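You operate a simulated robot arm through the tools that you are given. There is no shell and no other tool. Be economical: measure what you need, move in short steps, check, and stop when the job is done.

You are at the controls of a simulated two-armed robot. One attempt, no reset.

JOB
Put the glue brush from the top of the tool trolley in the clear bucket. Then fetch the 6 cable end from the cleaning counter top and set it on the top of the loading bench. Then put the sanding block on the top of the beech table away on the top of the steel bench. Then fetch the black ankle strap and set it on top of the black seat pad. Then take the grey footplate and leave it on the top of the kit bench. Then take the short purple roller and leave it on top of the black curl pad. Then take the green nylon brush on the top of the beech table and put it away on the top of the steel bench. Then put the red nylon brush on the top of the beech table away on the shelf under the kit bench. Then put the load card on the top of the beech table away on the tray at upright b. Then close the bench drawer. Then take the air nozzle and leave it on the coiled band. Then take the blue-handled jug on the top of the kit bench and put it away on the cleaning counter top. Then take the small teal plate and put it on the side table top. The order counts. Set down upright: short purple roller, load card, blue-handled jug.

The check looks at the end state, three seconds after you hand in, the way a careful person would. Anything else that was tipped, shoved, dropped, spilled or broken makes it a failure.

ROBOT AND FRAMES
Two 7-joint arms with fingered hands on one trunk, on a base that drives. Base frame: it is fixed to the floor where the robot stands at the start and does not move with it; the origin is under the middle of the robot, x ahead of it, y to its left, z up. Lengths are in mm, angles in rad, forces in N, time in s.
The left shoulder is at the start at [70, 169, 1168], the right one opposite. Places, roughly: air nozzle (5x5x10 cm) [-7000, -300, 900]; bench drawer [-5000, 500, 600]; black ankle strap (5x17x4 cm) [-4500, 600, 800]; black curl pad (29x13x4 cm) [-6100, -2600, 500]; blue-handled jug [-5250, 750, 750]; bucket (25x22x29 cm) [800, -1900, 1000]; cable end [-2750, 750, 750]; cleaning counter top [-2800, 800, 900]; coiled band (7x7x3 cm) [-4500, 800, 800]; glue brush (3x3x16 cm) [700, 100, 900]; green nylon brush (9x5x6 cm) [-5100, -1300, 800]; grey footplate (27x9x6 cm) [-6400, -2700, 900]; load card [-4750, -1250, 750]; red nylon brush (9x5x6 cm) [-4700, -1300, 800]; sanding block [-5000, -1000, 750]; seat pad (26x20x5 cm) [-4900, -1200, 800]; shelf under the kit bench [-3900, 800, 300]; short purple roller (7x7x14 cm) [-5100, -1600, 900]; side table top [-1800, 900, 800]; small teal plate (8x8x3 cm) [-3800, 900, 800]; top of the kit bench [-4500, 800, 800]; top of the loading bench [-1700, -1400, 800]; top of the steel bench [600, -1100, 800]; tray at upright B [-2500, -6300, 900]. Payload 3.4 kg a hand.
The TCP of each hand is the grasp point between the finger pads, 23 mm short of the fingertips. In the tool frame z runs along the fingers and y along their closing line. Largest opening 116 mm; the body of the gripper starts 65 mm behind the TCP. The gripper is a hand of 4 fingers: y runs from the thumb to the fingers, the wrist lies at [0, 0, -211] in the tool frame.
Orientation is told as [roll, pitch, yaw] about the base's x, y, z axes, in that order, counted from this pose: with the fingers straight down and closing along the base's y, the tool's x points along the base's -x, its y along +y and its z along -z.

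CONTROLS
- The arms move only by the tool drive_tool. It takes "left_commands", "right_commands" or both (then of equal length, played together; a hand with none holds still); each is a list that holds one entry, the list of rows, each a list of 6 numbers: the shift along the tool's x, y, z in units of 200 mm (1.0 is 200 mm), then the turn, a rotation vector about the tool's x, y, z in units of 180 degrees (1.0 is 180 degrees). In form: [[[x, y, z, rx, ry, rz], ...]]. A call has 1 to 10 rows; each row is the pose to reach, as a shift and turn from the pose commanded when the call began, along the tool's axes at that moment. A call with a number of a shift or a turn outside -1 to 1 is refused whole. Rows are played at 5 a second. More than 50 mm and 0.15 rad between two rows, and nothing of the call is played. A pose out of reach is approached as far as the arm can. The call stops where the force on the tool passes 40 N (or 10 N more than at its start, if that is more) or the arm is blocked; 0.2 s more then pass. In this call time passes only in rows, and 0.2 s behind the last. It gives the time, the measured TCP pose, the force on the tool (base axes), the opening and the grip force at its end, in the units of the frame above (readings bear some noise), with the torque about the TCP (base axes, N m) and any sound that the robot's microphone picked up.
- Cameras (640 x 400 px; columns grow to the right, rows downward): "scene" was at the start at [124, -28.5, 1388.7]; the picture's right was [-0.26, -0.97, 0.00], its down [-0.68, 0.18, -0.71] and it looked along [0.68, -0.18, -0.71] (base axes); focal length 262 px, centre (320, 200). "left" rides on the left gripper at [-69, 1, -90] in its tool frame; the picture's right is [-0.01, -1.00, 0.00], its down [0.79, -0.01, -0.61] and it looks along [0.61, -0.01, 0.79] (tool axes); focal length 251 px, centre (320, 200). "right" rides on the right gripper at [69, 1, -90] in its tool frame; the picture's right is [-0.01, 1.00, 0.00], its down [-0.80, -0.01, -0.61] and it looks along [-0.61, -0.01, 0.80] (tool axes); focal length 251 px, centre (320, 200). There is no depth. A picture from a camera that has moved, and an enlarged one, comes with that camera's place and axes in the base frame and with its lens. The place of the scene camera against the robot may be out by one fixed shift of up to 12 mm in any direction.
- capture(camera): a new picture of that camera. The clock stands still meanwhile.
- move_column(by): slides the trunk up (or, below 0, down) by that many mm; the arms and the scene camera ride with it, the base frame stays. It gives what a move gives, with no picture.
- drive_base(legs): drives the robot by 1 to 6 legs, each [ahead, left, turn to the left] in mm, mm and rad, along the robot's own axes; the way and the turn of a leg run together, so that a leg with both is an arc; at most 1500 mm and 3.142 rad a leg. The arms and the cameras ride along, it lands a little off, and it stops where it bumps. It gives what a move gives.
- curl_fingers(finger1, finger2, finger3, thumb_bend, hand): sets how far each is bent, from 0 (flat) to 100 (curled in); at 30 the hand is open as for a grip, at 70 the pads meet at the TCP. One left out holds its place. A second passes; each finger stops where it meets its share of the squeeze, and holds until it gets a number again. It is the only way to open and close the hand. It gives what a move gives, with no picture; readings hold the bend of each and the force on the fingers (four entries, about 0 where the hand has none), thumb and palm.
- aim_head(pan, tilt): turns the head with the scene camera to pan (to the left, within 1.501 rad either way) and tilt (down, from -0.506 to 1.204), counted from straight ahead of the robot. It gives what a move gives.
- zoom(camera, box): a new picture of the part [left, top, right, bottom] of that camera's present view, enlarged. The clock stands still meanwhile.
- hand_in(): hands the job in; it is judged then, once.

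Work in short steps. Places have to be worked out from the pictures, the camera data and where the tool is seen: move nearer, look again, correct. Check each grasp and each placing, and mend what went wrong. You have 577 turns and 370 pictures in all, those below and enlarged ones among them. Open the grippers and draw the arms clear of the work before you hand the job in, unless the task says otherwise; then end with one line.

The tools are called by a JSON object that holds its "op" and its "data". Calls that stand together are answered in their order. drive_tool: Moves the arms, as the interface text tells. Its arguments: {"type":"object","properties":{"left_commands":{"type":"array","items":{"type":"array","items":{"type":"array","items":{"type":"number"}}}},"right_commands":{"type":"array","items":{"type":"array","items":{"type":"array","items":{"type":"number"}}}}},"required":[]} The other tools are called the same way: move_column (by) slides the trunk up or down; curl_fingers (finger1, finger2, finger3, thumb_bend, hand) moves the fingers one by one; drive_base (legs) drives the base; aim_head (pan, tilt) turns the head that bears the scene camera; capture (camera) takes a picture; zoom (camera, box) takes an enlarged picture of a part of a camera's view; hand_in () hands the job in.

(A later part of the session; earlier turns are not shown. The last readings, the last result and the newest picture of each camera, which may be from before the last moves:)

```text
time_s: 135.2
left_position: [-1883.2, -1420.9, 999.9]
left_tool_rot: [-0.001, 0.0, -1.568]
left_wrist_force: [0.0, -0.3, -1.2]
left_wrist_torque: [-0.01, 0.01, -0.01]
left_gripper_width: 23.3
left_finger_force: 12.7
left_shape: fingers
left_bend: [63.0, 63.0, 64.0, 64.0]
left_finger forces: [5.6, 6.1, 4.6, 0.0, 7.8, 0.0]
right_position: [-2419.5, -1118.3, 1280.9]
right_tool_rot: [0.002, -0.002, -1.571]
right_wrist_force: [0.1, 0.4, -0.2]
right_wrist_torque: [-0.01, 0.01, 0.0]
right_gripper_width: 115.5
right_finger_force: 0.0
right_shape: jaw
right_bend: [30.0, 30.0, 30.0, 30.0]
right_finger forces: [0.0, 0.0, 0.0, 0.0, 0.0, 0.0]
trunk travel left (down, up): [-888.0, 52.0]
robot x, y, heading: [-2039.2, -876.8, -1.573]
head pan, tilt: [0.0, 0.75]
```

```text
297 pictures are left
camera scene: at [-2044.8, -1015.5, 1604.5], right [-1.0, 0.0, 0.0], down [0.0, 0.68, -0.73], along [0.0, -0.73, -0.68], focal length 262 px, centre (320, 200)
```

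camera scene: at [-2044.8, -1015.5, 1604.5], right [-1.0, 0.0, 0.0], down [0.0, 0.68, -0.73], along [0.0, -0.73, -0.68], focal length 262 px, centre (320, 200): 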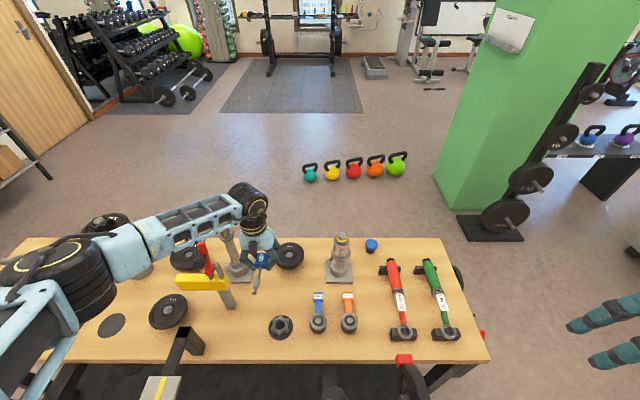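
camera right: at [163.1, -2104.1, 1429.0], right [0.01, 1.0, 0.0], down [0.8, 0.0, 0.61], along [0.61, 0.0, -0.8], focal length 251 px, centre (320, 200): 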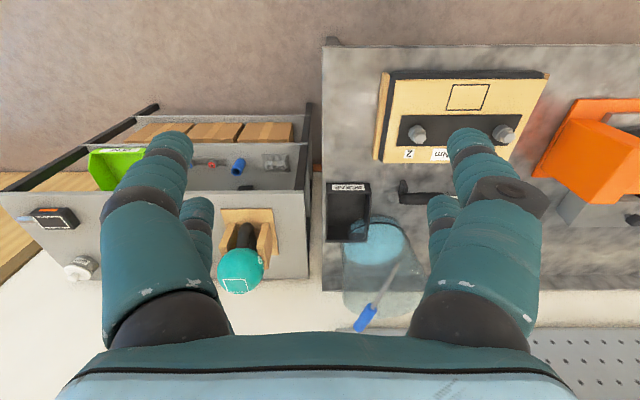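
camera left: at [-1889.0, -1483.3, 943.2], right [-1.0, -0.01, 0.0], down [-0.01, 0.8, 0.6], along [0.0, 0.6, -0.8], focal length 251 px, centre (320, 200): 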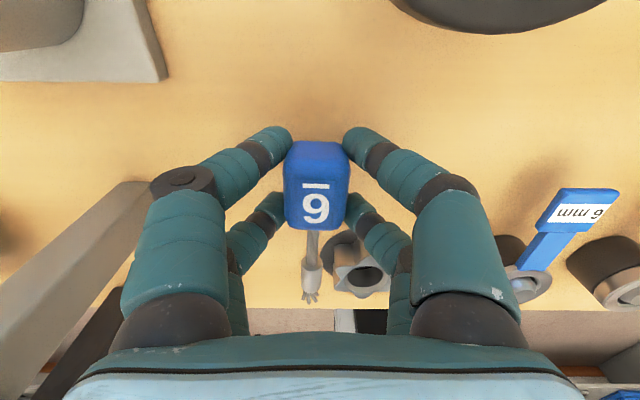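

Clear now, and everything stands as before. I strafe the base right by 200 mm and reach back left with the arm, so the elbow stays well away from the clamp.

{"op": "move_column", "data": {"by": 50}}

{"op": "drive_base", "data": {"legs": [[0, -200, 0]]}}

{"op": "drive_tool", "data": {"left_commands": [[[0, 0.22, 0, 0, 0, 0], [0, 0.44, 0, 0, 0, 0], [0, 0.66, 0, 0, 0, 0], [0.06, 0.87, 0, 0, 0, 0]]]}}

{"op": "capture", "data": {"camera": "scene"}}

```text
time_s: 136.1
left_position: [-1882.9, -1420.4, 1049.9]
left_tool_rot: [0.001, 0.0, -1.569]
left_wrist_force: [-0.6, -1.0, -1.4]
left_wrist_torque: [0.0, 0.05, 0.03]
left_gripper_width: 23.2
left_finger_force: 12.4
left_shape: fingers
left_bend: [63.0, 63.0, 64.0, 64.0]
left_finger forces: [5.6, 6.0, 4.6, 0.0, 7.9, 0.1]
right_position: [-2420.1, -1116.6, 1331.8]
right_tool_rot: [0.001, -0.004, -1.569]
right_wrist_force: [0.0, 0.0, -0.6]
right_wrist_torque: [-0.01, -0.01, 0.0]
right_gripper_width: 116.0
right_finger_force: 0.1
right_shape: jaw
right_bend: [30.0, 30.0, 30.0, 30.0]
right_finger forces: [0.0, 0.0, 0.0, 0.0, 0.1, 0.0]
trunk travel left (down, up): [-938.0, 2.0]
robot x, y, heading: [-2041.7, -877.5, -1.572]
head pan, tilt: [0.0, 0.75]
```

```text
time_s: 137.7
left_position: [-2079.4, -1420.9, 1047.5]
left_tool_rot: [-0.002, -0.001, -1.575]
left_wrist_force: [0.3, -0.5, -1.1]
left_wrist_torque: [0.02, 0.04, -0.01]
left_gripper_width: 23.3
left_finger_force: 11.9
left_shape: fingers
left_bend: [63.0, 63.0, 64.0, 64.0]
left_finger forces: [5.6, 6.1, 4.5, 0.1, 7.9, 0.0]
right_position: [-2615.0, -1116.3, 1333.7]
right_tool_rot: [-0.001, -0.003, -1.576]
right_wrist_force: [-0.4, 0.4, -0.9]
right_wrist_torque: [0.01, 0.03, -0.04]
right_gripper_width: 116.2
right_finger_force: 0.0
right_shape: jaw
right_bend: [30.0, 30.0, 30.0, 30.0]
right_finger forces: [0.0, 0.0, 0.0, 0.0, 0.0, 0.0]
trunk travel left (down, up): [-938.0, 2.0]
robot x, y, heading: [-2236.6, -878.2, -1.577]
head pan, tilt: [0.0, 0.75]
```

```text
time_s: 138.7
left_position: [-1909.1, -1409.8, 1050.2]
left_tool_rot: [-0.002, 0.0, -1.575]
left_wrist_force: [-0.4, 0.4, -1.3]
left_wrist_torque: [0.0, -0.02, -0.01]
left_gripper_width: 22.9
left_finger_force: 11.8
left_shape: fingers
left_bend: [63.0, 63.0, 64.0, 64.0]
left_finger forces: [5.5, 6.0, 4.6, 0.0, 7.8, 0.0]
right_position: [-2618.0, -1115.1, 1331.2]
right_tool_rot: [0.002, -0.004, -1.575]
right_wrist_force: [0.3, -0.3, 1.2]
right_wrist_torque: [-0.01, 0.02, -0.01]
right_gripper_width: 116.1
right_finger_force: 0.0
right_shape: jaw
right_bend: [30.0, 30.0, 30.0, 30.0]
right_finger forces: [0.1, 0.1, 0.0, 0.0, 0.0, 0.1]
trunk travel left (down, up): [-938.0, 2.0]
robot x, y, heading: [-2237.6, -874.7, -1.575]
head pan, tilt: [0.0, 0.75]
```

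```text
296 pictures are left
camera scene: at [-2242.9, -1014.1, 1654.7], right [-1.0, 0.0, 0.0], down [0.0, 0.68, -0.73], along [0.0, -0.73, -0.68], focal length 262 px, centre (320, 200)
```

scene: 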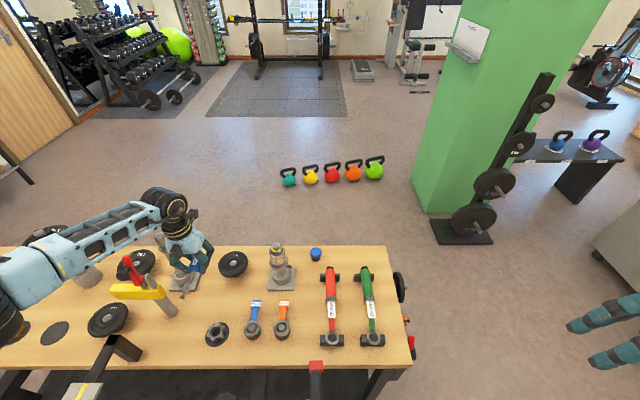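

The forearm would still hang over the clamp here. Better spot: the front strip left of the star nut, about (-1850, -1315), with the hand turned 60° so the wire lies along the bench. First I pull everything back and reposition.

{"op": "drive_tool", "data": {"left_commands": [[[0, -0.22, 0, 0, 0, 0], [0, -0.44, 0, 0, 0, 0], [0, -0.66, 0, 0, 0, 0], [0, -0.85, 0, 0, 0, 0]]]}}

{"op": "drive_base", "data": {"legs": [[-150, 0, 0], [0, 235, 0]]}}

{"op": "drive_tool", "data": {"left_commands": [[[0, 0, 0, 0, 0, 0.042], [0, 0, 0, 0, 0, 0.084], [0, 0, 0, 0, 0, 0.126], [0, 0, 0, 0, 0, 0.168], [0, 0, 0, 0, 0, 0.21], [0, 0, 0, 0, 0, 0.252], [0, 0, 0, 0, 0, 0.294], [0, 0, 0, 0, 0, 0.333]]]}}

{"op": "capture", "data": {"camera": "scene"}}

```text
time_s: 139.7
left_position: [-2082.2, -1407.1, 1048.7]
left_tool_rot: [0.0, 0.002, -1.572]
left_wrist_force: [0.0, -0.6, -1.5]
left_wrist_torque: [0.04, 0.02, 0.03]
left_gripper_width: 22.4
left_finger_force: 11.5
left_shape: fingers
left_bend: [63.0, 63.0, 64.0, 64.0]
left_finger forces: [5.3, 5.9, 4.8, 0.0, 7.0, 0.0]
right_position: [-2621.3, -1116.2, 1330.8]
right_tool_rot: [0.003, -0.002, -1.573]
right_wrist_force: [-0.5, -0.5, 0.0]
right_wrist_torque: [0.01, -0.01, -0.03]
right_gripper_width: 115.7
right_finger_force: 0.0
right_shape: jaw
right_bend: [30.0, 30.0, 30.0, 30.0]
right_finger forces: [0.0, 0.0, 0.1, 0.0, 0.0, 0.1]
trunk travel left (down, up): [-938.0, 2.0]
robot x, y, heading: [-2240.3, -875.0, -1.575]
head pan, tilt: [0.0, 0.75]
```

```text
time_s: 142.5
left_position: [-1842.4, -1253.7, 1049.5]
left_tool_rot: [0.002, 0.0, -1.574]
left_wrist_force: [-0.2, -0.4, 0.3]
left_wrist_torque: [0.01, 0.01, 0.0]
left_gripper_width: 22.7
left_finger_force: 11.4
left_shape: fingers
left_bend: [63.0, 63.0, 64.0, 64.0]
left_finger forces: [5.2, 5.9, 4.8, 0.0, 6.9, 0.0]
right_position: [-2382.1, -962.7, 1330.0]
right_tool_rot: [0.004, -0.003, -1.575]
right_wrist_force: [-0.3, 0.2, 0.3]
right_wrist_torque: [-0.01, -0.05, -0.01]
right_gripper_width: 115.9
right_finger_force: 0.0
right_shape: jaw
right_bend: [30.0, 30.0, 30.0, 30.0]
right_finger forces: [0.0, 0.1, 0.0, 0.0, 0.1, 0.1]
trunk travel left (down, up): [-938.0, 2.0]
robot x, y, heading: [-1993.9, -723.5, -1.576]
head pan, tilt: [0.0, 0.75]
```

```text
time_s: 144.3
left_position: [-1840.4, -1252.9, 1048.8]
left_tool_rot: [0.0, 0.001, -2.622]
left_wrist_force: [-0.7, 0.3, 0.1]
left_wrist_torque: [-0.02, 0.0, 0.0]
left_gripper_width: 22.2
left_finger_force: 10.8
left_shape: fingers
left_bend: [63.0, 63.0, 64.0, 64.0]
left_finger forces: [5.3, 5.8, 4.6, 0.0, 6.8, 0.1]
right_position: [-2377.6, -963.3, 1331.3]
right_tool_rot: [0.001, -0.003, -1.574]
right_wrist_force: [-0.5, -0.4, -0.4]
right_wrist_torque: [0.01, -0.02, -0.01]
right_gripper_width: 115.7
right_finger_force: 0.0
right_shape: jaw
right_bend: [30.0, 30.0, 30.0, 30.0]
right_finger forces: [0.0, 0.0, 0.0, 0.0, 0.0, 0.0]
trunk travel left (down, up): [-938.0, 2.0]
robot x, y, heading: [-1999.9, -721.0, -1.572]
head pan, tilt: [0.0, 0.75]
```

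```text
295 pictures are left
camera scene: at [-2003.3, -863.0, 1654.5], right [-1.0, 0.0, 0.0], down [0.0, 0.68, -0.73], along [0.0, -0.73, -0.68], focal length 262 px, centre (320, 200)
```

scene: 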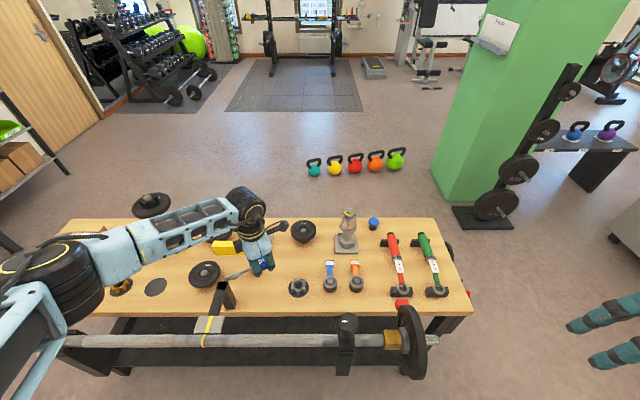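

Wire now points left. Ahead 62 mm, lower 120 mm and check.

{"op": "drive_base", "data": {"legs": [[62, 0, 0]]}}

{"op": "move_column", "data": {"by": -120}}

{"op": "zoom", "data": {"camera": "scene", "box": [120, 180, 340, 340]}}

{"op": "capture", "data": {"camera": "left"}}

```text
time_s: 145.3
left_position: [-1842.0, -1306.1, 1052.6]
left_tool_rot: [0.007, -0.004, -2.624]
left_wrist_force: [0.4, 0.8, -0.5]
left_wrist_torque: [-0.03, -0.03, -0.01]
left_gripper_width: 22.4
left_finger_force: 11.2
left_shape: fingers
left_bend: [63.0, 63.0, 64.0, 64.0]
left_finger forces: [5.3, 5.9, 4.5, 0.0, 6.9, 0.0]
right_position: [-2379.4, -1011.5, 1333.2]
right_tool_rot: [0.001, -0.011, -1.576]
right_wrist_force: [0.9, -0.2, 0.5]
right_wrist_torque: [-0.06, 0.03, 0.02]
right_gripper_width: 116.0
right_finger_force: 0.1
right_shape: jaw
right_bend: [30.0, 30.0, 30.0, 30.0]
right_finger forces: [0.1, 0.1, 0.1, 0.0, 0.1, 0.1]
trunk travel left (down, up): [-938.0, 2.0]
robot x, y, heading: [-1998.6, -780.1, -1.579]
head pan, tilt: [0.0, 0.75]
```

```text
time_s: 146.8
left_position: [-1842.0, -1313.2, 928.3]
left_tool_rot: [-0.002, 0.0, -2.623]
left_wrist_force: [-0.2, -0.3, -0.6]
left_wrist_torque: [-0.02, 0.0, -0.01]
left_gripper_width: 22.2
left_finger_force: 11.4
left_shape: fingers
left_bend: [63.0, 63.0, 64.0, 64.0]
left_finger forces: [5.3, 5.9, 4.4, 0.1, 6.9, 0.0]
right_position: [-2379.3, -1022.2, 1211.4]
right_tool_rot: [0.002, -0.001, -1.577]
right_wrist_force: [0.1, 0.6, 0.9]
right_wrist_torque: [-0.01, -0.04, 0.0]
right_gripper_width: 115.8
right_finger_force: 0.0
right_shape: jaw
right_bend: [30.0, 30.0, 30.0, 30.0]
right_finger forces: [0.0, 0.0, 0.0, 0.0, 0.0, 0.1]
trunk travel left (down, up): [-818.0, 122.0]
robot x, y, heading: [-1999.1, -784.6, -1.578]
head pan, tilt: [0.0, 0.75]
```

```text
2.50 times, centred on (230, 260) of scene
camera zoom: at [-2003.4, -923.3, 1534.5], right [-1.0, 0.01, 0.0], down [0.0, 0.68, -0.73], along [0.0, -0.73, -0.68], focal length 655 px, centre (545, 50)
```

zoom: 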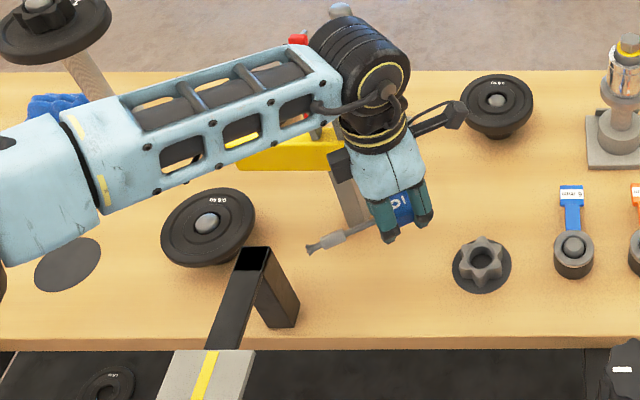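

```text
293 pictures are left
camera left: at [-1902.2, -1348.1, 1017.8], right [-0.5, 0.86, 0.0], down [0.69, 0.4, 0.61], along [0.52, 0.31, -0.79], focal length 251 px, centre (320, 200)
```

left: 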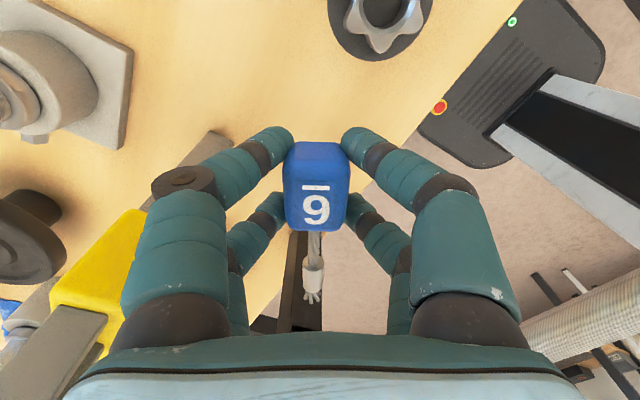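

Clear so far. I shift 12 mm to -x away from the black post and lower 80 mm.

{"op": "drive_tool", "data": {"left_commands": [[[-0.052, -0.03, 0, 0, 0, 0]]]}}

{"op": "move_column", "data": {"by": -78}}

{"op": "zoom", "data": {"camera": "scene", "box": [120, 180, 340, 340]}}

```text
time_s: 147.2
left_position: [-1854.2, -1313.5, 927.5]
left_tool_rot: [0.0, 0.002, -2.621]
left_wrist_force: [0.4, -0.3, -0.5]
left_wrist_torque: [0.01, -0.04, -0.01]
left_gripper_width: 22.2
left_finger_force: 11.1
left_shape: fingers
left_bend: [63.0, 63.0, 64.0, 64.0]
left_finger forces: [5.3, 5.8, 4.5, 0.0, 7.0, 0.0]
right_position: [-2379.7, -1022.2, 1211.6]
right_tool_rot: [0.002, -0.004, -1.576]
right_wrist_force: [-0.4, 1.3, 0.2]
right_wrist_torque: [0.0, 0.0, 0.01]
right_gripper_width: 115.6
right_finger_force: 0.0
right_shape: jaw
right_bend: [30.0, 30.0, 30.0, 30.0]
right_finger forces: [0.1, 0.0, 0.0, 0.0, 0.0, 0.1]
trunk travel left (down, up): [-818.0, 122.0]
robot x, y, heading: [-1997.8, -785.8, -1.578]
head pan, tilt: [0.0, 0.75]
```

```text
time_s: 148.3
left_position: [-1853.8, -1312.7, 849.9]
left_tool_rot: [0.0, -0.001, -2.622]
left_wrist_force: [-0.4, -0.2, -1.1]
left_wrist_torque: [0.0, -0.01, 0.02]
left_gripper_width: 22.4
left_finger_force: 11.7
left_shape: fingers
left_bend: [63.0, 63.0, 64.0, 64.0]
left_finger forces: [5.3, 5.8, 4.5, 0.0, 6.8, 0.1]
right_position: [-2379.7, -1022.0, 1133.4]
right_tool_rot: [0.002, -0.005, -1.575]
right_wrist_force: [0.0, 0.1, 0.0]
right_wrist_torque: [0.01, -0.04, 0.02]
right_gripper_width: 115.9
right_finger_force: 0.0
right_shape: jaw
right_bend: [30.0, 30.0, 30.0, 30.0]
right_finger forces: [0.0, 0.0, 0.1, 0.0, 0.0, 0.1]
trunk travel left (down, up): [-740.0, 200.0]
robot x, y, heading: [-1998.4, -782.4, -1.572]
head pan, tilt: [0.0, 0.75]
```

```text
2.50 times, centred on (230, 260) of scene
camera zoom: at [-2003.5, -922.2, 1456.6], right [-1.0, 0.01, 0.0], down [0.0, 0.68, -0.73], along [0.0, -0.73, -0.68], focal length 655 px, centre (545, 50)
```

zoom: 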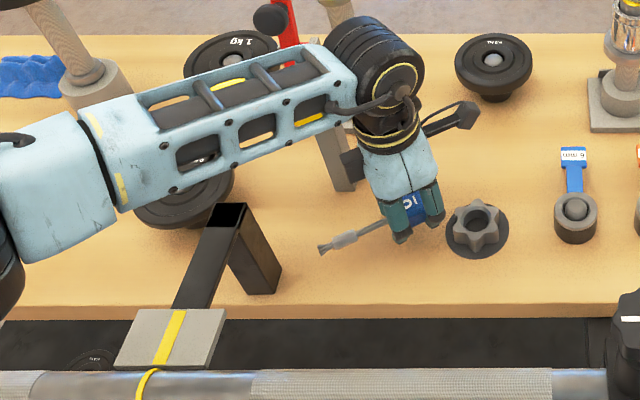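

Fingers are near the nut's disc, so I shift 14 mm back to +x and lower with force watch.

{"op": "drive_tool", "data": {"left_commands": [[[0.06, 0.035, 0, 0, 0, 0], [0.06, 0.035, 0.04, 0, 0, 0], [0.06, 0.035, 0.09, 0, 0, 0]]]}}

{"op": "zoom", "data": {"camera": "scene", "box": [200, 220, 320, 300]}}

```text
time_s: 149.1
left_position: [-1840.3, -1314.7, 831.1]
left_tool_rot: [-0.002, 0.001, -2.623]
left_wrist_force: [-0.1, -0.2, -0.6]
left_wrist_torque: [-0.01, -0.03, 0.0]
left_gripper_width: 22.5
left_finger_force: 11.3
left_shape: fingers
left_bend: [63.0, 63.0, 64.0, 64.0]
left_finger forces: [5.2, 5.8, 4.5, 0.0, 6.7, 0.0]
right_position: [-2379.3, -1022.6, 1133.8]
right_tool_rot: [0.003, -0.002, -1.577]
right_wrist_force: [1.0, 1.1, -0.2]
right_wrist_torque: [0.0, -0.01, 0.03]
right_gripper_width: 115.9
right_finger_force: 0.0
right_shape: jaw
right_bend: [30.0, 30.0, 30.0, 30.0]
right_finger forces: [0.0, 0.0, 0.0, 0.0, 0.0, 0.0]
trunk travel left (down, up): [-740.0, 200.0]
robot x, y, heading: [-1999.0, -783.5, -1.58]
head pan, tilt: [0.0, 0.75]
```

```text
5.00 times, centred on (260, 260) of scene
camera zoom: at [-2003.5, -922.5, 1456.5], right [-1.0, 0.01, 0.0], down [0.0, 0.68, -0.73], along [0.0, -0.73, -0.68], focal length 1310 px, centre (620, -100)
```

zoom: 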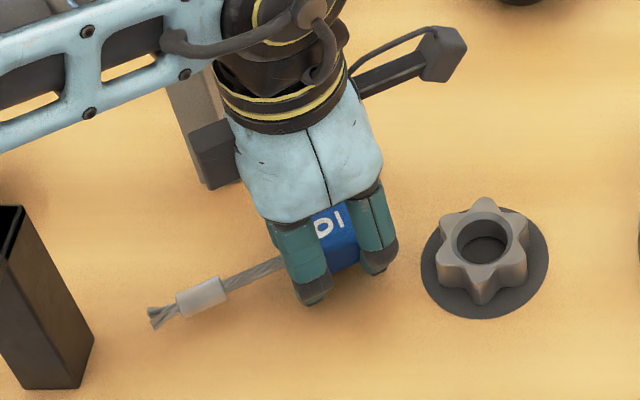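

Now a bit lower, 8 mm at a time.

{"op": "drive_tool", "data": {"left_commands": [[[0, 0, 0.02, 0, 0, 0], [0, 0, 0.04, 0, 0, 0]]]}}

{"op": "zoom", "data": {"camera": "scene", "box": [200, 220, 320, 300]}}

```text
time_s: 149.7
left_position: [-1840.9, -1313.1, 826.8]
left_tool_rot: [0.005, -0.003, -2.622]
left_wrist_force: [4.3, -2.1, 24.9]
left_wrist_torque: [-0.39, -0.39, 0.0]
left_gripper_width: 21.8
left_finger_force: 23.7
left_shape: fingers
left_bend: [64.0, 65.0, 65.0, 65.0]
left_finger forces: [14.2, 18.2, 6.5, 0.0, 9.2, 0.0]
right_position: [-2379.7, -1018.7, 1135.2]
right_tool_rot: [0.004, -0.005, -1.577]
right_wrist_force: [-0.1, 0.1, 0.2]
right_wrist_torque: [-0.03, 0.02, 0.02]
right_gripper_width: 115.9
right_finger_force: 0.0
right_shape: jaw
right_bend: [30.0, 30.0, 30.0, 30.0]
right_finger forces: [0.1, 0.1, 0.0, 0.0, 0.0, 0.0]
trunk travel left (down, up): [-740.0, 200.0]
robot x, y, heading: [-2001.7, -783.5, -1.575]
head pan, tilt: [0.0, 0.75]
```

```text
5.00 times, centred on (260, 260) of scene
camera zoom: at [-2004.2, -918.2, 1457.4], right [-1.0, 0.0, 0.0], down [0.0, 0.68, -0.73], along [0.0, -0.73, -0.68], focal length 1310 px, centre (620, -100)
```

zoom: 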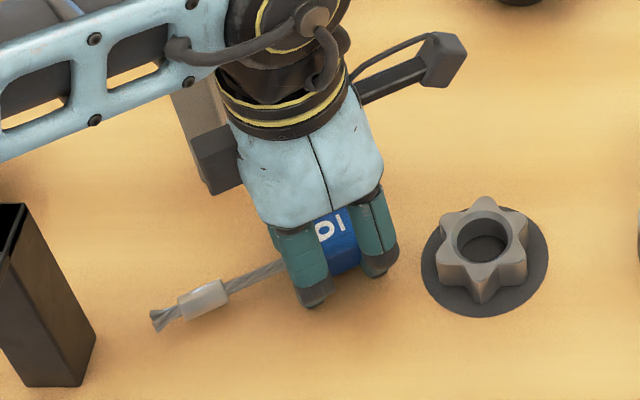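

It is down on the bench (25 N). I ease off 2 mm and open.

{"op": "drive_tool", "data": {"left_commands": [[[0, 0, -0.012, 0, 0, 0]]]}}

{"op": "curl_fingers", "data": {"hand": "left", "finger1": 52, "finger2": 52, "finger3": 52, "thumb_bend": 52}}

{"op": "move_column", "data": {"by": 150}}

{"op": "capture", "data": {"camera": "left"}}

{"op": "capture", "data": {"camera": "scene"}}

```text
time_s: 150.1
left_position: [-1839.2, -1313.2, 826.1]
left_tool_rot: [0.0, -0.001, -2.624]
left_wrist_force: [0.6, -5.8, 17.3]
left_wrist_torque: [-0.5, -0.32, -0.03]
left_gripper_width: 22.1
left_finger_force: 18.8
left_shape: fingers
left_bend: [64.0, 65.0, 65.0, 65.0]
left_finger forces: [13.0, 15.4, 3.8, 0.1, 6.5, 0.0]
right_position: [-2379.6, -1021.1, 1134.2]
right_tool_rot: [0.005, -0.005, -1.576]
right_wrist_force: [-0.4, -0.3, 0.9]
right_wrist_torque: [0.02, -0.02, 0.0]
right_gripper_width: 115.8
right_finger_force: 0.1
right_shape: jaw
right_bend: [30.0, 30.0, 30.0, 30.0]
right_finger forces: [0.0, 0.0, 0.1, 0.0, 0.1, 0.0]
trunk travel left (down, up): [-740.0, 200.0]
robot x, y, heading: [-1999.6, -778.5, -1.576]
head pan, tilt: [0.0, 0.75]
```

```text
time_s: 151.1
left_position: [-1840.2, -1311.3, 828.2]
left_tool_rot: [0.003, -0.001, -2.623]
left_wrist_force: [-0.5, -2.9, 32.1]
left_wrist_torque: [0.29, 0.29, 0.01]
left_gripper_width: 42.6
left_finger_force: 15.7
left_shape: fingers
left_bend: [55.0, 56.0, 58.0, 57.0]
left_finger forces: [3.9, 4.7, 8.6, 0.1, 14.5, 0.0]
right_position: [-2381.1, -1018.2, 1133.7]
right_tool_rot: [0.003, -0.007, -1.574]
right_wrist_force: [0.8, 0.2, 0.4]
right_wrist_torque: [0.03, -0.01, 0.03]
right_gripper_width: 116.0
right_finger_force: 0.1
right_shape: jaw
right_bend: [30.0, 30.0, 30.0, 30.0]
right_finger forces: [0.0, 0.0, 0.0, 0.0, 0.1, 0.0]
trunk travel left (down, up): [-740.0, 200.0]
robot x, y, heading: [-1996.6, -783.4, -1.572]
head pan, tilt: [0.0, 0.75]
```

```text
time_s: 152.9
left_position: [-1839.9, -1314.3, 975.6]
left_tool_rot: [0.0, 0.0, -2.625]
left_wrist_force: [0.3, 0.0, 0.3]
left_wrist_torque: [0.02, -0.03, 0.01]
left_gripper_width: 51.6
left_finger_force: 0.1
left_shape: fingers
left_bend: [52.0, 52.0, 52.0, 52.0]
left_finger forces: [0.1, 0.0, 0.0, 0.0, 0.1, 0.0]
right_position: [-2379.1, -1022.2, 1284.3]
right_tool_rot: [0.003, -0.003, -1.577]
right_wrist_force: [0.4, 0.5, -0.8]
right_wrist_torque: [0.0, 0.02, 0.0]
right_gripper_width: 115.9
right_finger_force: 0.1
right_shape: jaw
right_bend: [30.0, 30.0, 30.0, 30.0]
right_finger forces: [0.1, 0.0, 0.0, 0.0, 0.0, 0.0]
trunk travel left (down, up): [-890.0, 50.0]
robot x, y, heading: [-1998.3, -782.2, -1.574]
head pan, tilt: [0.0, 0.75]
```

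```text
289 pictures are left
camera left: at [-1899.9, -1347.7, 1065.5], right [-0.5, 0.86, 0.0], down [0.69, 0.4, 0.61], along [0.52, 0.31, -0.79], focal length 251 px, centre (320, 200)
```

left: 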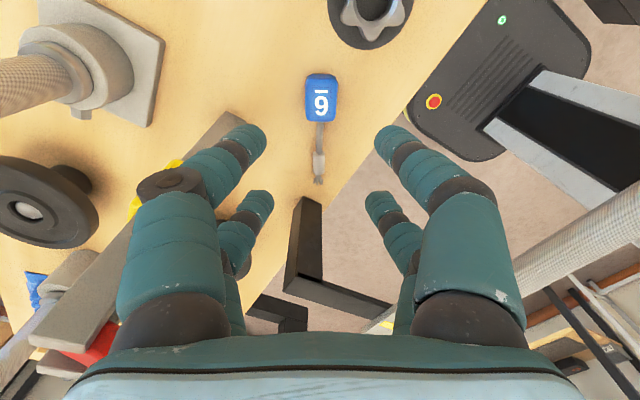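

```text
288 pictures are left
camera scene: at [-2003.4, -922.3, 1606.5], right [-1.0, 0.0, 0.0], down [0.0, 0.68, -0.73], along [0.0, -0.73, -0.68], focal length 262 px, centre (320, 200)
```

scene: 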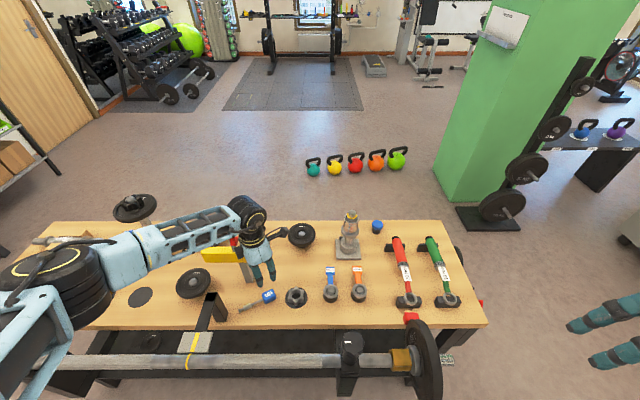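

Cable end 6 is lying on the loading bench, all else stands. I back away, undo the hand's yaw, and drive toward the beech table at about (-5000, -1200).

{"op": "drive_base", "data": {"legs": [[-520, 0, 0]]}}

{"op": "drive_tool", "data": {"left_commands": [[[0, 0, -0.1, 0, 0, -0.042], [0, 0, -0.2, 0, 0, -0.084], [0, 0, -0.3, 0, 0, -0.126], [0, 0, -0.4, 0, 0, -0.168], [0, 0, -0.5, 0, 0, -0.21], [0, 0, -0.5, 0, 0, -0.252], [0, 0, -0.5, 0, 0, -0.294], [0, 0, -0.5, 0, 0, -0.333]]]}}

{"op": "drive_base", "data": {"legs": [[0, 0, -1.57], [1300, 0, 0]]}}

{"op": "aim_head", "data": {"pan": 0.2, "tilt": 0.35}}

{"op": "capture", "data": {"camera": "scene"}}

```text
time_s: 155.8
left_position: [-1838.4, -807.3, 975.3]
left_tool_rot: [-0.001, 0.0, -2.63]
left_wrist_force: [0.1, 0.0, 0.1]
left_wrist_torque: [-0.01, -0.01, 0.02]
left_gripper_width: 51.5
left_finger_force: 0.0
left_shape: fingers
left_bend: [52.0, 52.0, 52.0, 52.0]
left_finger forces: [0.0, 0.0, 0.0, 0.0, 0.1, 0.0]
right_position: [-2376.4, -512.6, 1281.0]
right_tool_rot: [0.001, 0.0, -1.585]
right_wrist_force: [-0.1, -0.4, 0.5]
right_wrist_torque: [0.05, -0.02, -0.02]
right_gripper_width: 115.9
right_finger_force: 0.0
right_shape: jaw
right_bend: [30.0, 30.0, 30.0, 30.0]
right_finger forces: [0.1, 0.0, 0.0, 0.0, 0.0, 0.0]
trunk travel left (down, up): [-890.0, 50.0]
robot x, y, heading: [-1994.2, -275.0, -1.579]
head pan, tilt: [0.0, 0.75]
```

```text
time_s: 157.7
left_position: [-1840.0, -807.1, 1075.8]
left_tool_rot: [0.0, 0.0, -1.579]
left_wrist_force: [-0.3, 0.1, 1.0]
left_wrist_torque: [0.03, 0.01, 0.02]
left_gripper_width: 51.5
left_finger_force: 0.1
left_shape: fingers
left_bend: [52.0, 52.0, 52.0, 52.0]
left_finger forces: [0.0, 0.0, 0.0, 0.1, 0.0, 0.0]
right_position: [-2376.7, -511.4, 1282.9]
right_tool_rot: [0.002, -0.002, -1.582]
right_wrist_force: [-1.0, 0.7, 0.1]
right_wrist_torque: [0.01, 0.03, 0.01]
right_gripper_width: 115.9
right_finger_force: 0.1
right_shape: jaw
right_bend: [30.0, 30.0, 30.0, 30.0]
right_finger forces: [0.0, 0.0, 0.0, 0.0, 0.1, 0.1]
trunk travel left (down, up): [-890.0, 50.0]
robot x, y, heading: [-1991.7, -274.8, -1.588]
head pan, tilt: [0.0, 0.75]
```

```text
time_s: 168.0
left_position: [-3824.8, -417.7, 1076.4]
left_tool_rot: [-0.002, 0.001, 3.126]
left_wrist_force: [-0.1, -0.3, 0.4]
left_wrist_torque: [-0.01, -0.01, 0.01]
left_gripper_width: 52.0
left_finger_force: 0.0
left_shape: fingers
left_bend: [52.0, 52.0, 52.0, 52.0]
left_finger forces: [0.0, 0.0, 0.0, 0.0, 0.0, 0.0]
right_position: [-3526.9, 117.8, 1283.7]
right_tool_rot: [0.001, -0.003, 3.126]
right_wrist_force: [0.1, -0.2, -0.6]
right_wrist_torque: [0.02, 0.04, -0.01]
right_gripper_width: 115.7
right_finger_force: 0.0
right_shape: jaw
right_bend: [30.0, 30.0, 30.0, 30.0]
right_finger forces: [0.0, 0.1, 0.0, 0.0, 0.1, 0.1]
trunk travel left (down, up): [-890.0, 50.0]
robot x, y, heading: [-3286.8, -264.1, 3.126]
head pan, tilt: [0.0, 0.75]
```

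```text
time_s: 168.8
left_position: [-3825.9, -417.3, 1075.1]
left_tool_rot: [0.0, 0.002, 3.126]
left_wrist_force: [0.6, -0.2, -0.2]
left_wrist_torque: [-0.02, 0.01, 0.0]
left_gripper_width: 51.6
left_finger_force: 0.0
left_shape: fingers
left_bend: [52.0, 52.0, 52.0, 52.0]
left_finger forces: [0.0, 0.1, 0.0, 0.1, 0.0, 0.0]
right_position: [-3527.7, 119.4, 1283.9]
right_tool_rot: [0.002, -0.004, 3.125]
right_wrist_force: [0.3, 0.2, -0.1]
right_wrist_torque: [0.02, -0.03, -0.03]
right_gripper_width: 115.9
right_finger_force: 0.0
right_shape: jaw
right_bend: [30.0, 30.0, 30.0, 30.0]
right_finger forces: [0.0, 0.0, 0.0, 0.0, 0.1, 0.0]
trunk travel left (down, up): [-890.0, 50.0]
robot x, y, heading: [-3290.1, -269.8, 3.131]
head pan, tilt: [0.201, 0.351]
```

```text
287 pictures are left
camera scene: at [-3437.8, -289.5, 1642.1], right [-0.18, 0.98, 0.0], down [0.34, 0.06, -0.94], along [-0.92, -0.17, -0.34], focal length 262 px, centre (320, 200)
```

scene: 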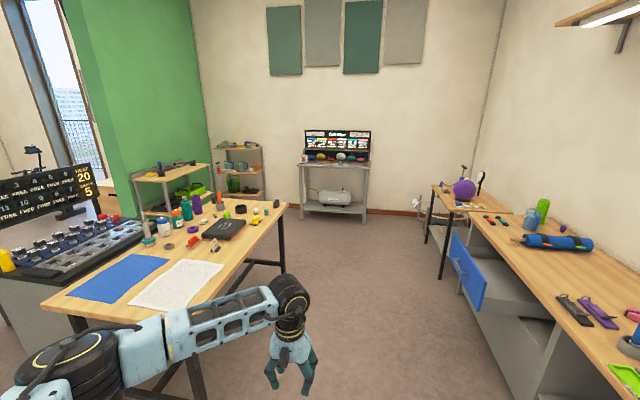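

I see the beech table on the left. Zooming on it to identify the items.

{"op": "zoom", "data": {"camera": "scene", "box": [40, 180, 300, 330]}}

```text
2.46 times, centred on (170, 255) of scene
camera zoom: at [-3437.8, -289.5, 1642.1], right [-0.18, 0.98, 0.0], down [0.34, 0.06, -0.94], along [-0.92, -0.17, -0.34], focal length 645 px, centre (689, 65)
```

zoom: 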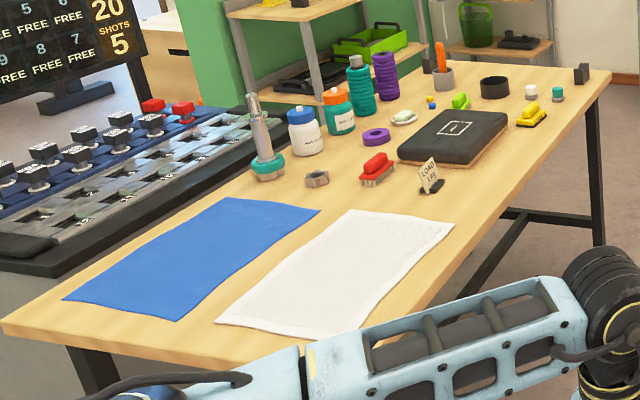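

Driving alongside to x≈-4850 and turning to face the table.

{"op": "drive_base", "data": {"legs": [[1500, 0, 0], [150, 0, 0], [0, 0, 1.58]]}}

{"op": "aim_head", "data": {"pan": 0.0, "tilt": 0.6}}

{"op": "capture", "data": {"camera": "scene"}}

```text
time_s: 181.0
left_position: [-4753.0, -773.2, 1076.4]
left_tool_rot: [0.001, 0.001, -1.569]
left_wrist_force: [-1.0, 0.0, -0.1]
left_wrist_torque: [-0.05, 0.02, 0.01]
left_gripper_width: 51.5
left_finger_force: 0.2
left_shape: fingers
left_bend: [52.0, 52.0, 52.0, 52.0]
left_finger forces: [0.0, 0.0, 0.0, 0.1, 0.1, 0.0]
right_position: [-5293.6, -483.6, 1282.9]
right_tool_rot: [0.002, -0.005, -1.569]
right_wrist_force: [-0.5, 0.2, 0.8]
right_wrist_torque: [0.02, 0.0, -0.03]
right_gripper_width: 115.6
right_finger_force: 0.0
right_shape: jaw
right_bend: [30.0, 30.0, 30.0, 30.0]
right_finger forces: [0.1, 0.0, 0.0, 0.1, 0.0, 0.1]
trunk travel left (down, up): [-890.0, 50.0]
robot x, y, heading: [-4915.6, -239.9, -1.569]
head pan, tilt: [0.201, 0.351]
```

```text
time_s: 181.7
left_position: [-4753.3, -772.8, 1076.3]
left_tool_rot: [0.001, 0.001, -1.569]
left_wrist_force: [-0.2, 0.3, 0.5]
left_wrist_torque: [0.01, 0.0, 0.02]
left_gripper_width: 51.7
left_finger_force: 0.1
left_shape: fingers
left_bend: [52.0, 52.0, 52.0, 52.0]
left_finger forces: [0.0, 0.0, 0.0, 0.0, 0.0, 0.0]
right_position: [-5293.4, -484.1, 1284.1]
right_tool_rot: [0.002, -0.004, -1.567]
right_wrist_force: [0.4, -0.7, 0.0]
right_wrist_torque: [-0.06, -0.01, -0.01]
right_gripper_width: 115.9
right_finger_force: 0.0
right_shape: jaw
right_bend: [30.0, 30.0, 30.0, 30.0]
right_finger forces: [0.0, 0.0, 0.0, 0.1, 0.0, 0.0]
trunk travel left (down, up): [-890.0, 50.0]
robot x, y, heading: [-4916.9, -239.4, -1.564]
head pan, tilt: [0.0, 0.6]
```

```text
285 pictures are left
camera scene: at [-4918.8, -386.9, 1619.5], right [-1.0, 0.0, 0.0], down [0.0, 0.56, -0.83], along [0.0, -0.83, -0.56], focal length 262 px, centre (320, 200)
```

scene: 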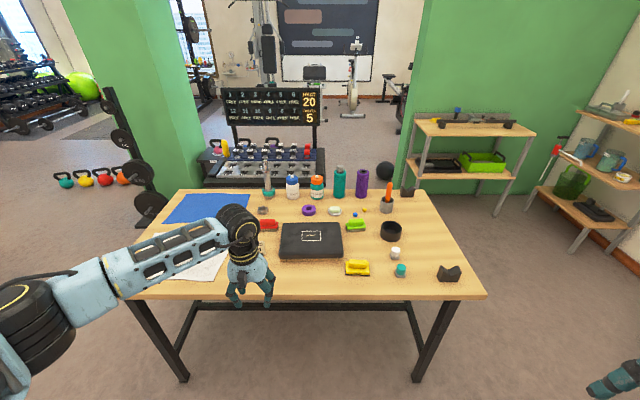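

{"op": "zoom", "data": {"camera": "scene", "box": [250, 160, 490, 300]}}

```text
2.67 times, centred on (370, 230) of scene
camera zoom: at [-4918.8, -386.9, 1619.5], right [-1.0, 0.0, 0.0], down [0.0, 0.56, -0.83], along [0.0, -0.83, -0.56], focal length 698 px, centre (187, 120)
```

zoom: 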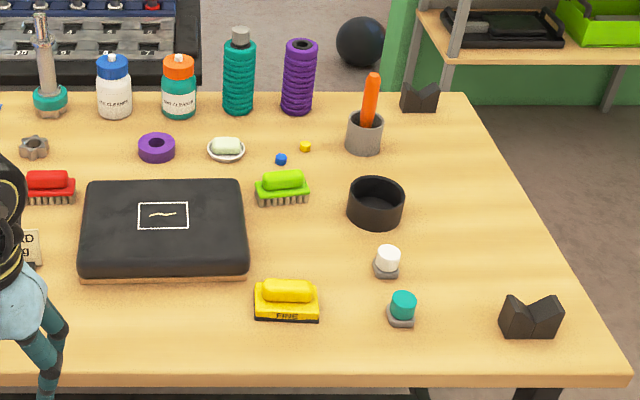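

The yellow piece marked "FINE" is the sanding block, long side along x, at roughly (-5070, -1110). I open the hand, turn it 90° so it closes across the block, and drive nearer.

{"op": "curl_fingers", "data": {"hand": "left", "finger1": 30, "finger2": 30, "finger3": 30, "thumb_bend": 30}}

{"op": "drive_tool", "data": {"left_commands": [[[0, 0, 0, 0, 0, 0.046], [0, 0, 0, 0, 0, 0.092], [0, 0, 0, 0, 0, 0.138], [0, 0, 0, 0, 0, 0.184], [0, 0, 0, 0, 0, 0.23], [0, 0, 0, 0, 0, 0.276], [0, 0, 0, 0, 0, 0.322], [0, 0, 0, 0, 0, 0.368], [0, 0, 0, 0, 0, 0.414], [0, 0, 0, 0, 0, 0.46]]]}}

{"op": "drive_base", "data": {"legs": [[0, -240, 0], [340, 0, 0]]}}

{"op": "drive_tool", "data": {"left_commands": [[[0, 0, 0, 0, 0, 0.04]]]}}

{"op": "capture", "data": {"camera": "scene"}}

{"op": "capture", "data": {"camera": "left"}}

```text
time_s: 182.7
left_position: [-4752.8, -772.5, 1076.3]
left_tool_rot: [0.001, 0.0, -1.57]
left_wrist_force: [0.4, 0.9, 0.4]
left_wrist_torque: [0.0, 0.02, 0.02]
left_gripper_width: 116.5
left_finger_force: 0.0
left_shape: fingers
left_bend: [30.0, 30.0, 30.0, 30.0]
left_finger forces: [0.0, 0.0, 0.0, 0.0, 0.0, 0.0]
right_position: [-5293.9, -484.3, 1284.2]
right_tool_rot: [0.002, -0.004, -1.569]
right_wrist_force: [0.6, 0.6, 0.7]
right_wrist_torque: [-0.01, -0.02, 0.0]
right_gripper_width: 115.9
right_finger_force: 0.0
right_shape: jaw
right_bend: [30.0, 30.0, 30.0, 30.0]
right_finger forces: [0.0, 0.0, 0.1, 0.0, 0.1, 0.0]
trunk travel left (down, up): [-890.0, 50.0]
robot x, y, heading: [-4915.0, -244.1, -1.568]
head pan, tilt: [0.0, 0.6]
```

```text
time_s: 184.9
left_position: [-4753.9, -772.3, 1075.6]
left_tool_rot: [-0.002, 0.0, -3.016]
left_wrist_force: [0.6, 0.0, -0.1]
left_wrist_torque: [-0.04, -0.02, -0.01]
left_gripper_width: 116.7
left_finger_force: 0.0
left_shape: fingers
left_bend: [30.0, 30.0, 30.0, 30.0]
left_finger forces: [0.0, 0.0, 0.0, 0.1, 0.0, 0.1]
right_position: [-5294.5, -484.1, 1283.4]
right_tool_rot: [0.0, -0.005, -1.569]
right_wrist_force: [0.5, 0.3, 0.8]
right_wrist_torque: [-0.01, 0.01, -0.05]
right_gripper_width: 115.8
right_finger_force: 0.1
right_shape: jaw
right_bend: [30.0, 30.0, 30.0, 30.0]
right_finger forces: [0.0, 0.0, 0.0, 0.0, 0.0, 0.1]
trunk travel left (down, up): [-890.0, 50.0]
robot x, y, heading: [-4914.2, -241.7, -1.573]
head pan, tilt: [0.0, 0.6]
```

```text
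time_s: 188.5
left_position: [-4988.3, -1103.8, 1076.8]
left_tool_rot: [0.003, 0.0, -3.014]
left_wrist_force: [0.3, 0.2, -0.1]
left_wrist_torque: [-0.03, 0.02, 0.02]
left_gripper_width: 116.7
left_finger_force: 0.0
left_shape: fingers
left_bend: [30.0, 30.0, 30.0, 30.0]
left_finger forces: [0.0, 0.0, 0.0, 0.0, 0.0, 0.0]
right_position: [-5530.4, -818.0, 1284.4]
right_tool_rot: [0.003, -0.007, -1.57]
right_wrist_force: [-0.2, -0.4, 0.0]
right_wrist_torque: [-0.01, -0.02, 0.01]
right_gripper_width: 115.9
right_finger_force: 0.0
right_shape: jaw
right_bend: [30.0, 30.0, 30.0, 30.0]
right_finger forces: [0.0, 0.0, 0.0, 0.0, 0.1, 0.0]
trunk travel left (down, up): [-890.0, 50.0]
robot x, y, heading: [-5151.6, -576.2, -1.568]
head pan, tilt: [0.0, 0.6]
```

```text
time_s: 188.9
left_position: [-4988.1, -1106.0, 1075.8]
left_tool_rot: [-0.001, 0.001, -3.139]
left_wrist_force: [-0.7, -1.1, -0.2]
left_wrist_torque: [-0.01, -0.02, 0.0]
left_gripper_width: 116.3
left_finger_force: 0.1
left_shape: fingers
left_bend: [30.0, 30.0, 30.0, 30.0]
left_finger forces: [0.0, 0.0, 0.0, 0.0, 0.1, 0.1]
right_position: [-5530.0, -820.1, 1284.1]
right_tool_rot: [0.001, -0.003, -1.568]
right_wrist_force: [-0.2, 0.1, -0.6]
right_wrist_torque: [0.0, 0.0, -0.01]
right_gripper_width: 116.0
right_finger_force: 0.0
right_shape: jaw
right_bend: [30.0, 30.0, 30.0, 30.0]
right_finger forces: [0.0, 0.0, 0.0, 0.1, 0.0, 0.1]
trunk travel left (down, up): [-890.0, 50.0]
robot x, y, heading: [-5153.1, -575.4, -1.564]
head pan, tilt: [0.0, 0.6]
```

```text
283 pictures are left
camera scene: at [-5155.8, -721.5, 1619.4], right [-1.0, 0.0, 0.0], down [0.0, 0.57, -0.82], along [0.0, -0.82, -0.57], focal length 262 px, centre (320, 200)
```

scene: 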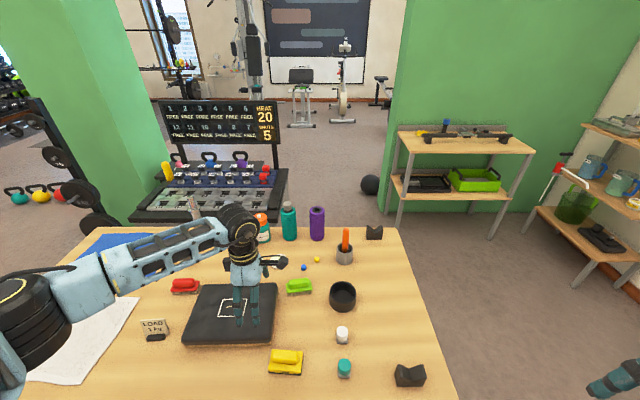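

```text
282 pictures are left
camera left: at [-5058.5, -1106.4, 1165.4], right [-0.01, 1.0, 0.0], down [0.8, 0.01, 0.61], along [0.61, 0.01, -0.8], focal length 251 px, centre (320, 200)
```

left: 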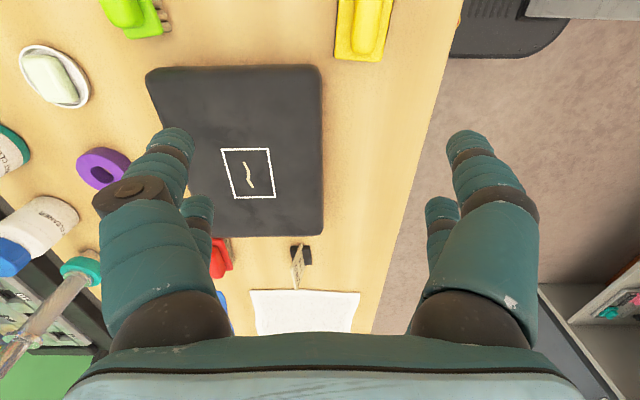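

Block ≈ (-5055, -1058), top z≈870. I move over it and lower by 80 mm for a closer look.

{"op": "drive_tool", "data": {"left_commands": [[[-0.16, -0.11, 0.1, 0, 0, 0], [-0.335, -0.23, 0.2, 0, 0, 0], [-0.335, -0.23, 0.4, 0, 0, 0]]]}}

{"op": "capture", "data": {"camera": "left"}}

```text
time_s: 189.7
left_position: [-5055.5, -1060.9, 995.2]
left_tool_rot: [-0.002, 0.0, -3.136]
left_wrist_force: [0.2, 0.7, 0.1]
left_wrist_torque: [-0.02, 0.0, 0.01]
left_gripper_width: 116.6
left_finger_force: 0.1
left_shape: fingers
left_bend: [30.0, 30.0, 30.0, 30.0]
left_finger forces: [0.0, 0.1, 0.1, 0.0, 0.0, 0.1]
right_position: [-5530.0, -819.1, 1284.0]
right_tool_rot: [0.001, -0.004, -1.567]
right_wrist_force: [-0.3, -0.5, -0.3]
right_wrist_torque: [0.02, -0.02, -0.01]
right_gripper_width: 115.6
right_finger_force: 0.0
right_shape: jaw
right_bend: [30.0, 30.0, 30.0, 30.0]
right_finger forces: [0.0, 0.1, 0.1, 0.0, 0.0, 0.0]
trunk travel left (down, up): [-890.0, 50.0]
robot x, y, heading: [-5148.0, -576.8, -1.562]
head pan, tilt: [0.0, 0.6]
```

```text
281 pictures are left
camera left: at [-5125.0, -1061.0, 1084.6], right [-0.01, 1.0, 0.0], down [0.8, 0.01, 0.61], along [0.61, 0.01, -0.8], focal length 251 px, centre (320, 200)
```

left: 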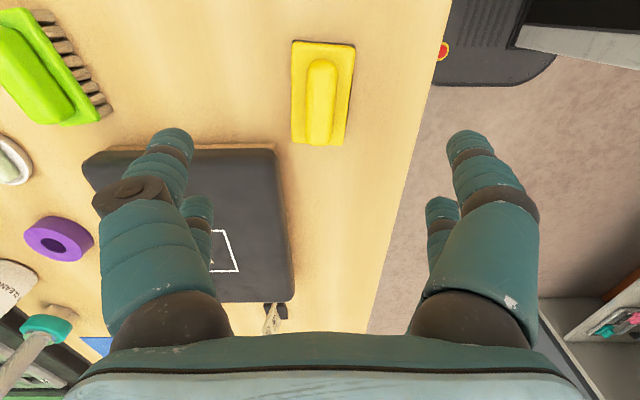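

Block is centred under the hand. Lowering to z≈895 and checking from the scene camera.

{"op": "drive_tool", "data": {"left_commands": [[[-0.01, -0.02, 0.2, 0, 0, 0], [-0.01, -0.02, 0.4, 0, 0, 0], [-0.01, -0.02, 0.5, 0, 0, 0]]]}}

{"op": "zoom", "data": {"camera": "scene", "box": [220, 290, 350, 400]}}

{"op": "capture", "data": {"camera": "left"}}

```text
time_s: 190.5
left_position: [-5057.4, -1056.8, 895.1]
left_tool_rot: [0.001, 0.001, -3.139]
left_wrist_force: [0.8, -0.6, -0.2]
left_wrist_torque: [0.02, -0.03, -0.01]
left_gripper_width: 116.9
left_finger_force: 0.0
left_shape: fingers
left_bend: [30.0, 30.0, 30.0, 30.0]
left_finger forces: [0.0, 0.0, 0.0, 0.0, 0.0, 0.1]
right_position: [-5529.7, -819.0, 1284.4]
right_tool_rot: [0.001, -0.003, -1.567]
right_wrist_force: [0.1, 0.0, -1.2]
right_wrist_torque: [-0.02, 0.0, -0.03]
right_gripper_width: 116.1
right_finger_force: 0.0
right_shape: jaw
right_bend: [30.0, 30.0, 30.0, 30.0]
right_finger forces: [0.0, 0.0, 0.0, 0.0, 0.0, 0.0]
trunk travel left (down, up): [-890.0, 50.0]
robot x, y, heading: [-5151.0, -575.8, -1.567]
head pan, tilt: [0.0, 0.6]
```

```text
3.64 times, centred on (285, 345) of scene
camera zoom: at [-5155.5, -721.7, 1619.4], right [-1.0, 0.0, 0.0], down [0.0, 0.57, -0.82], along [0.0, -0.82, -0.57], focal length 952 px, centre (447, -327)
```

zoom: 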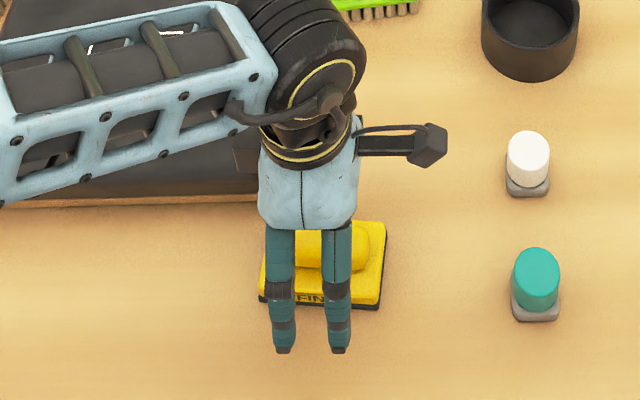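

```text
279 pictures are left
camera left: at [-5127.4, -1057.1, 985.3], right [-0.01, 1.0, 0.0], down [0.8, 0.01, 0.61], along [0.61, 0.01, -0.8], focal length 251 px, centre (320, 200)
```

left: 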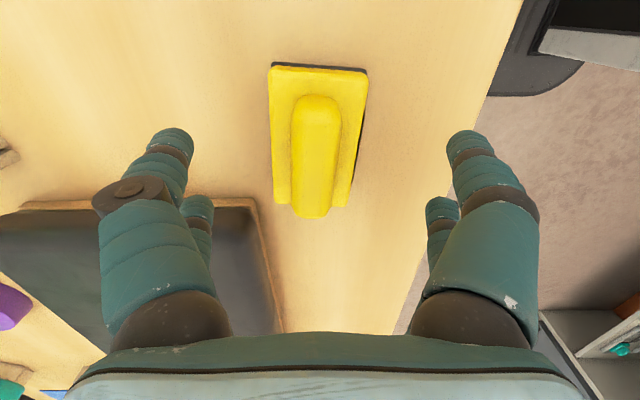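

Block top ≈849. I shift 8 mm to -x and go down another 33 mm.

{"op": "drive_tool", "data": {"left_commands": [[[-0.04, 0, 0.08, 0, 0, 0], [-0.04, 0, 0.165, 0, 0, 0]]]}}

{"op": "zoom", "data": {"camera": "scene", "box": [220, 290, 350, 400]}}

```text
time_s: 191.1
left_position: [-5066.4, -1057.4, 861.7]
left_tool_rot: [-0.002, -0.001, -3.141]
left_wrist_force: [0.9, 0.3, 0.0]
left_wrist_torque: [0.0, 0.02, 0.03]
left_gripper_width: 116.7
left_finger_force: 0.0
left_shape: fingers
left_bend: [30.0, 30.0, 30.0, 30.0]
left_finger forces: [0.0, 0.0, 0.0, 0.0, 0.1, 0.0]
right_position: [-5531.3, -820.2, 1283.9]
right_tool_rot: [0.002, -0.004, -1.568]
right_wrist_force: [0.5, -0.4, -0.5]
right_wrist_torque: [-0.02, 0.03, -0.01]
right_gripper_width: 115.8
right_finger_force: 0.1
right_shape: jaw
right_bend: [30.0, 30.0, 30.0, 30.0]
right_finger forces: [0.0, 0.1, 0.0, 0.0, 0.1, 0.1]
trunk travel left (down, up): [-890.0, 50.0]
robot x, y, heading: [-5149.7, -574.8, -1.564]
head pan, tilt: [0.0, 0.6]
```

```text
3.64 times, centred on (285, 345) of scene
camera zoom: at [-5156.0, -721.8, 1619.4], right [-1.0, 0.0, 0.0], down [0.0, 0.57, -0.82], along [0.0, -0.82, -0.57], focal length 952 px, centre (447, -327)
```

zoom: 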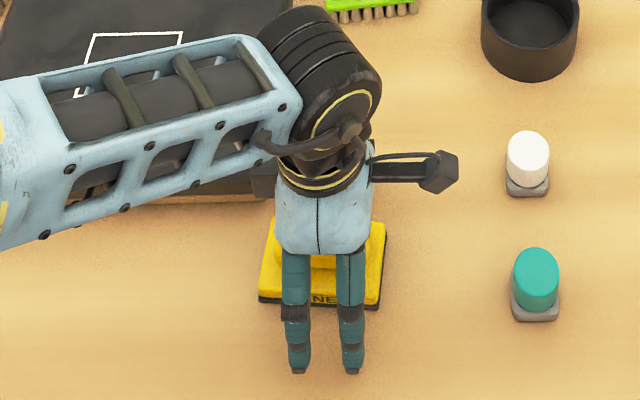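

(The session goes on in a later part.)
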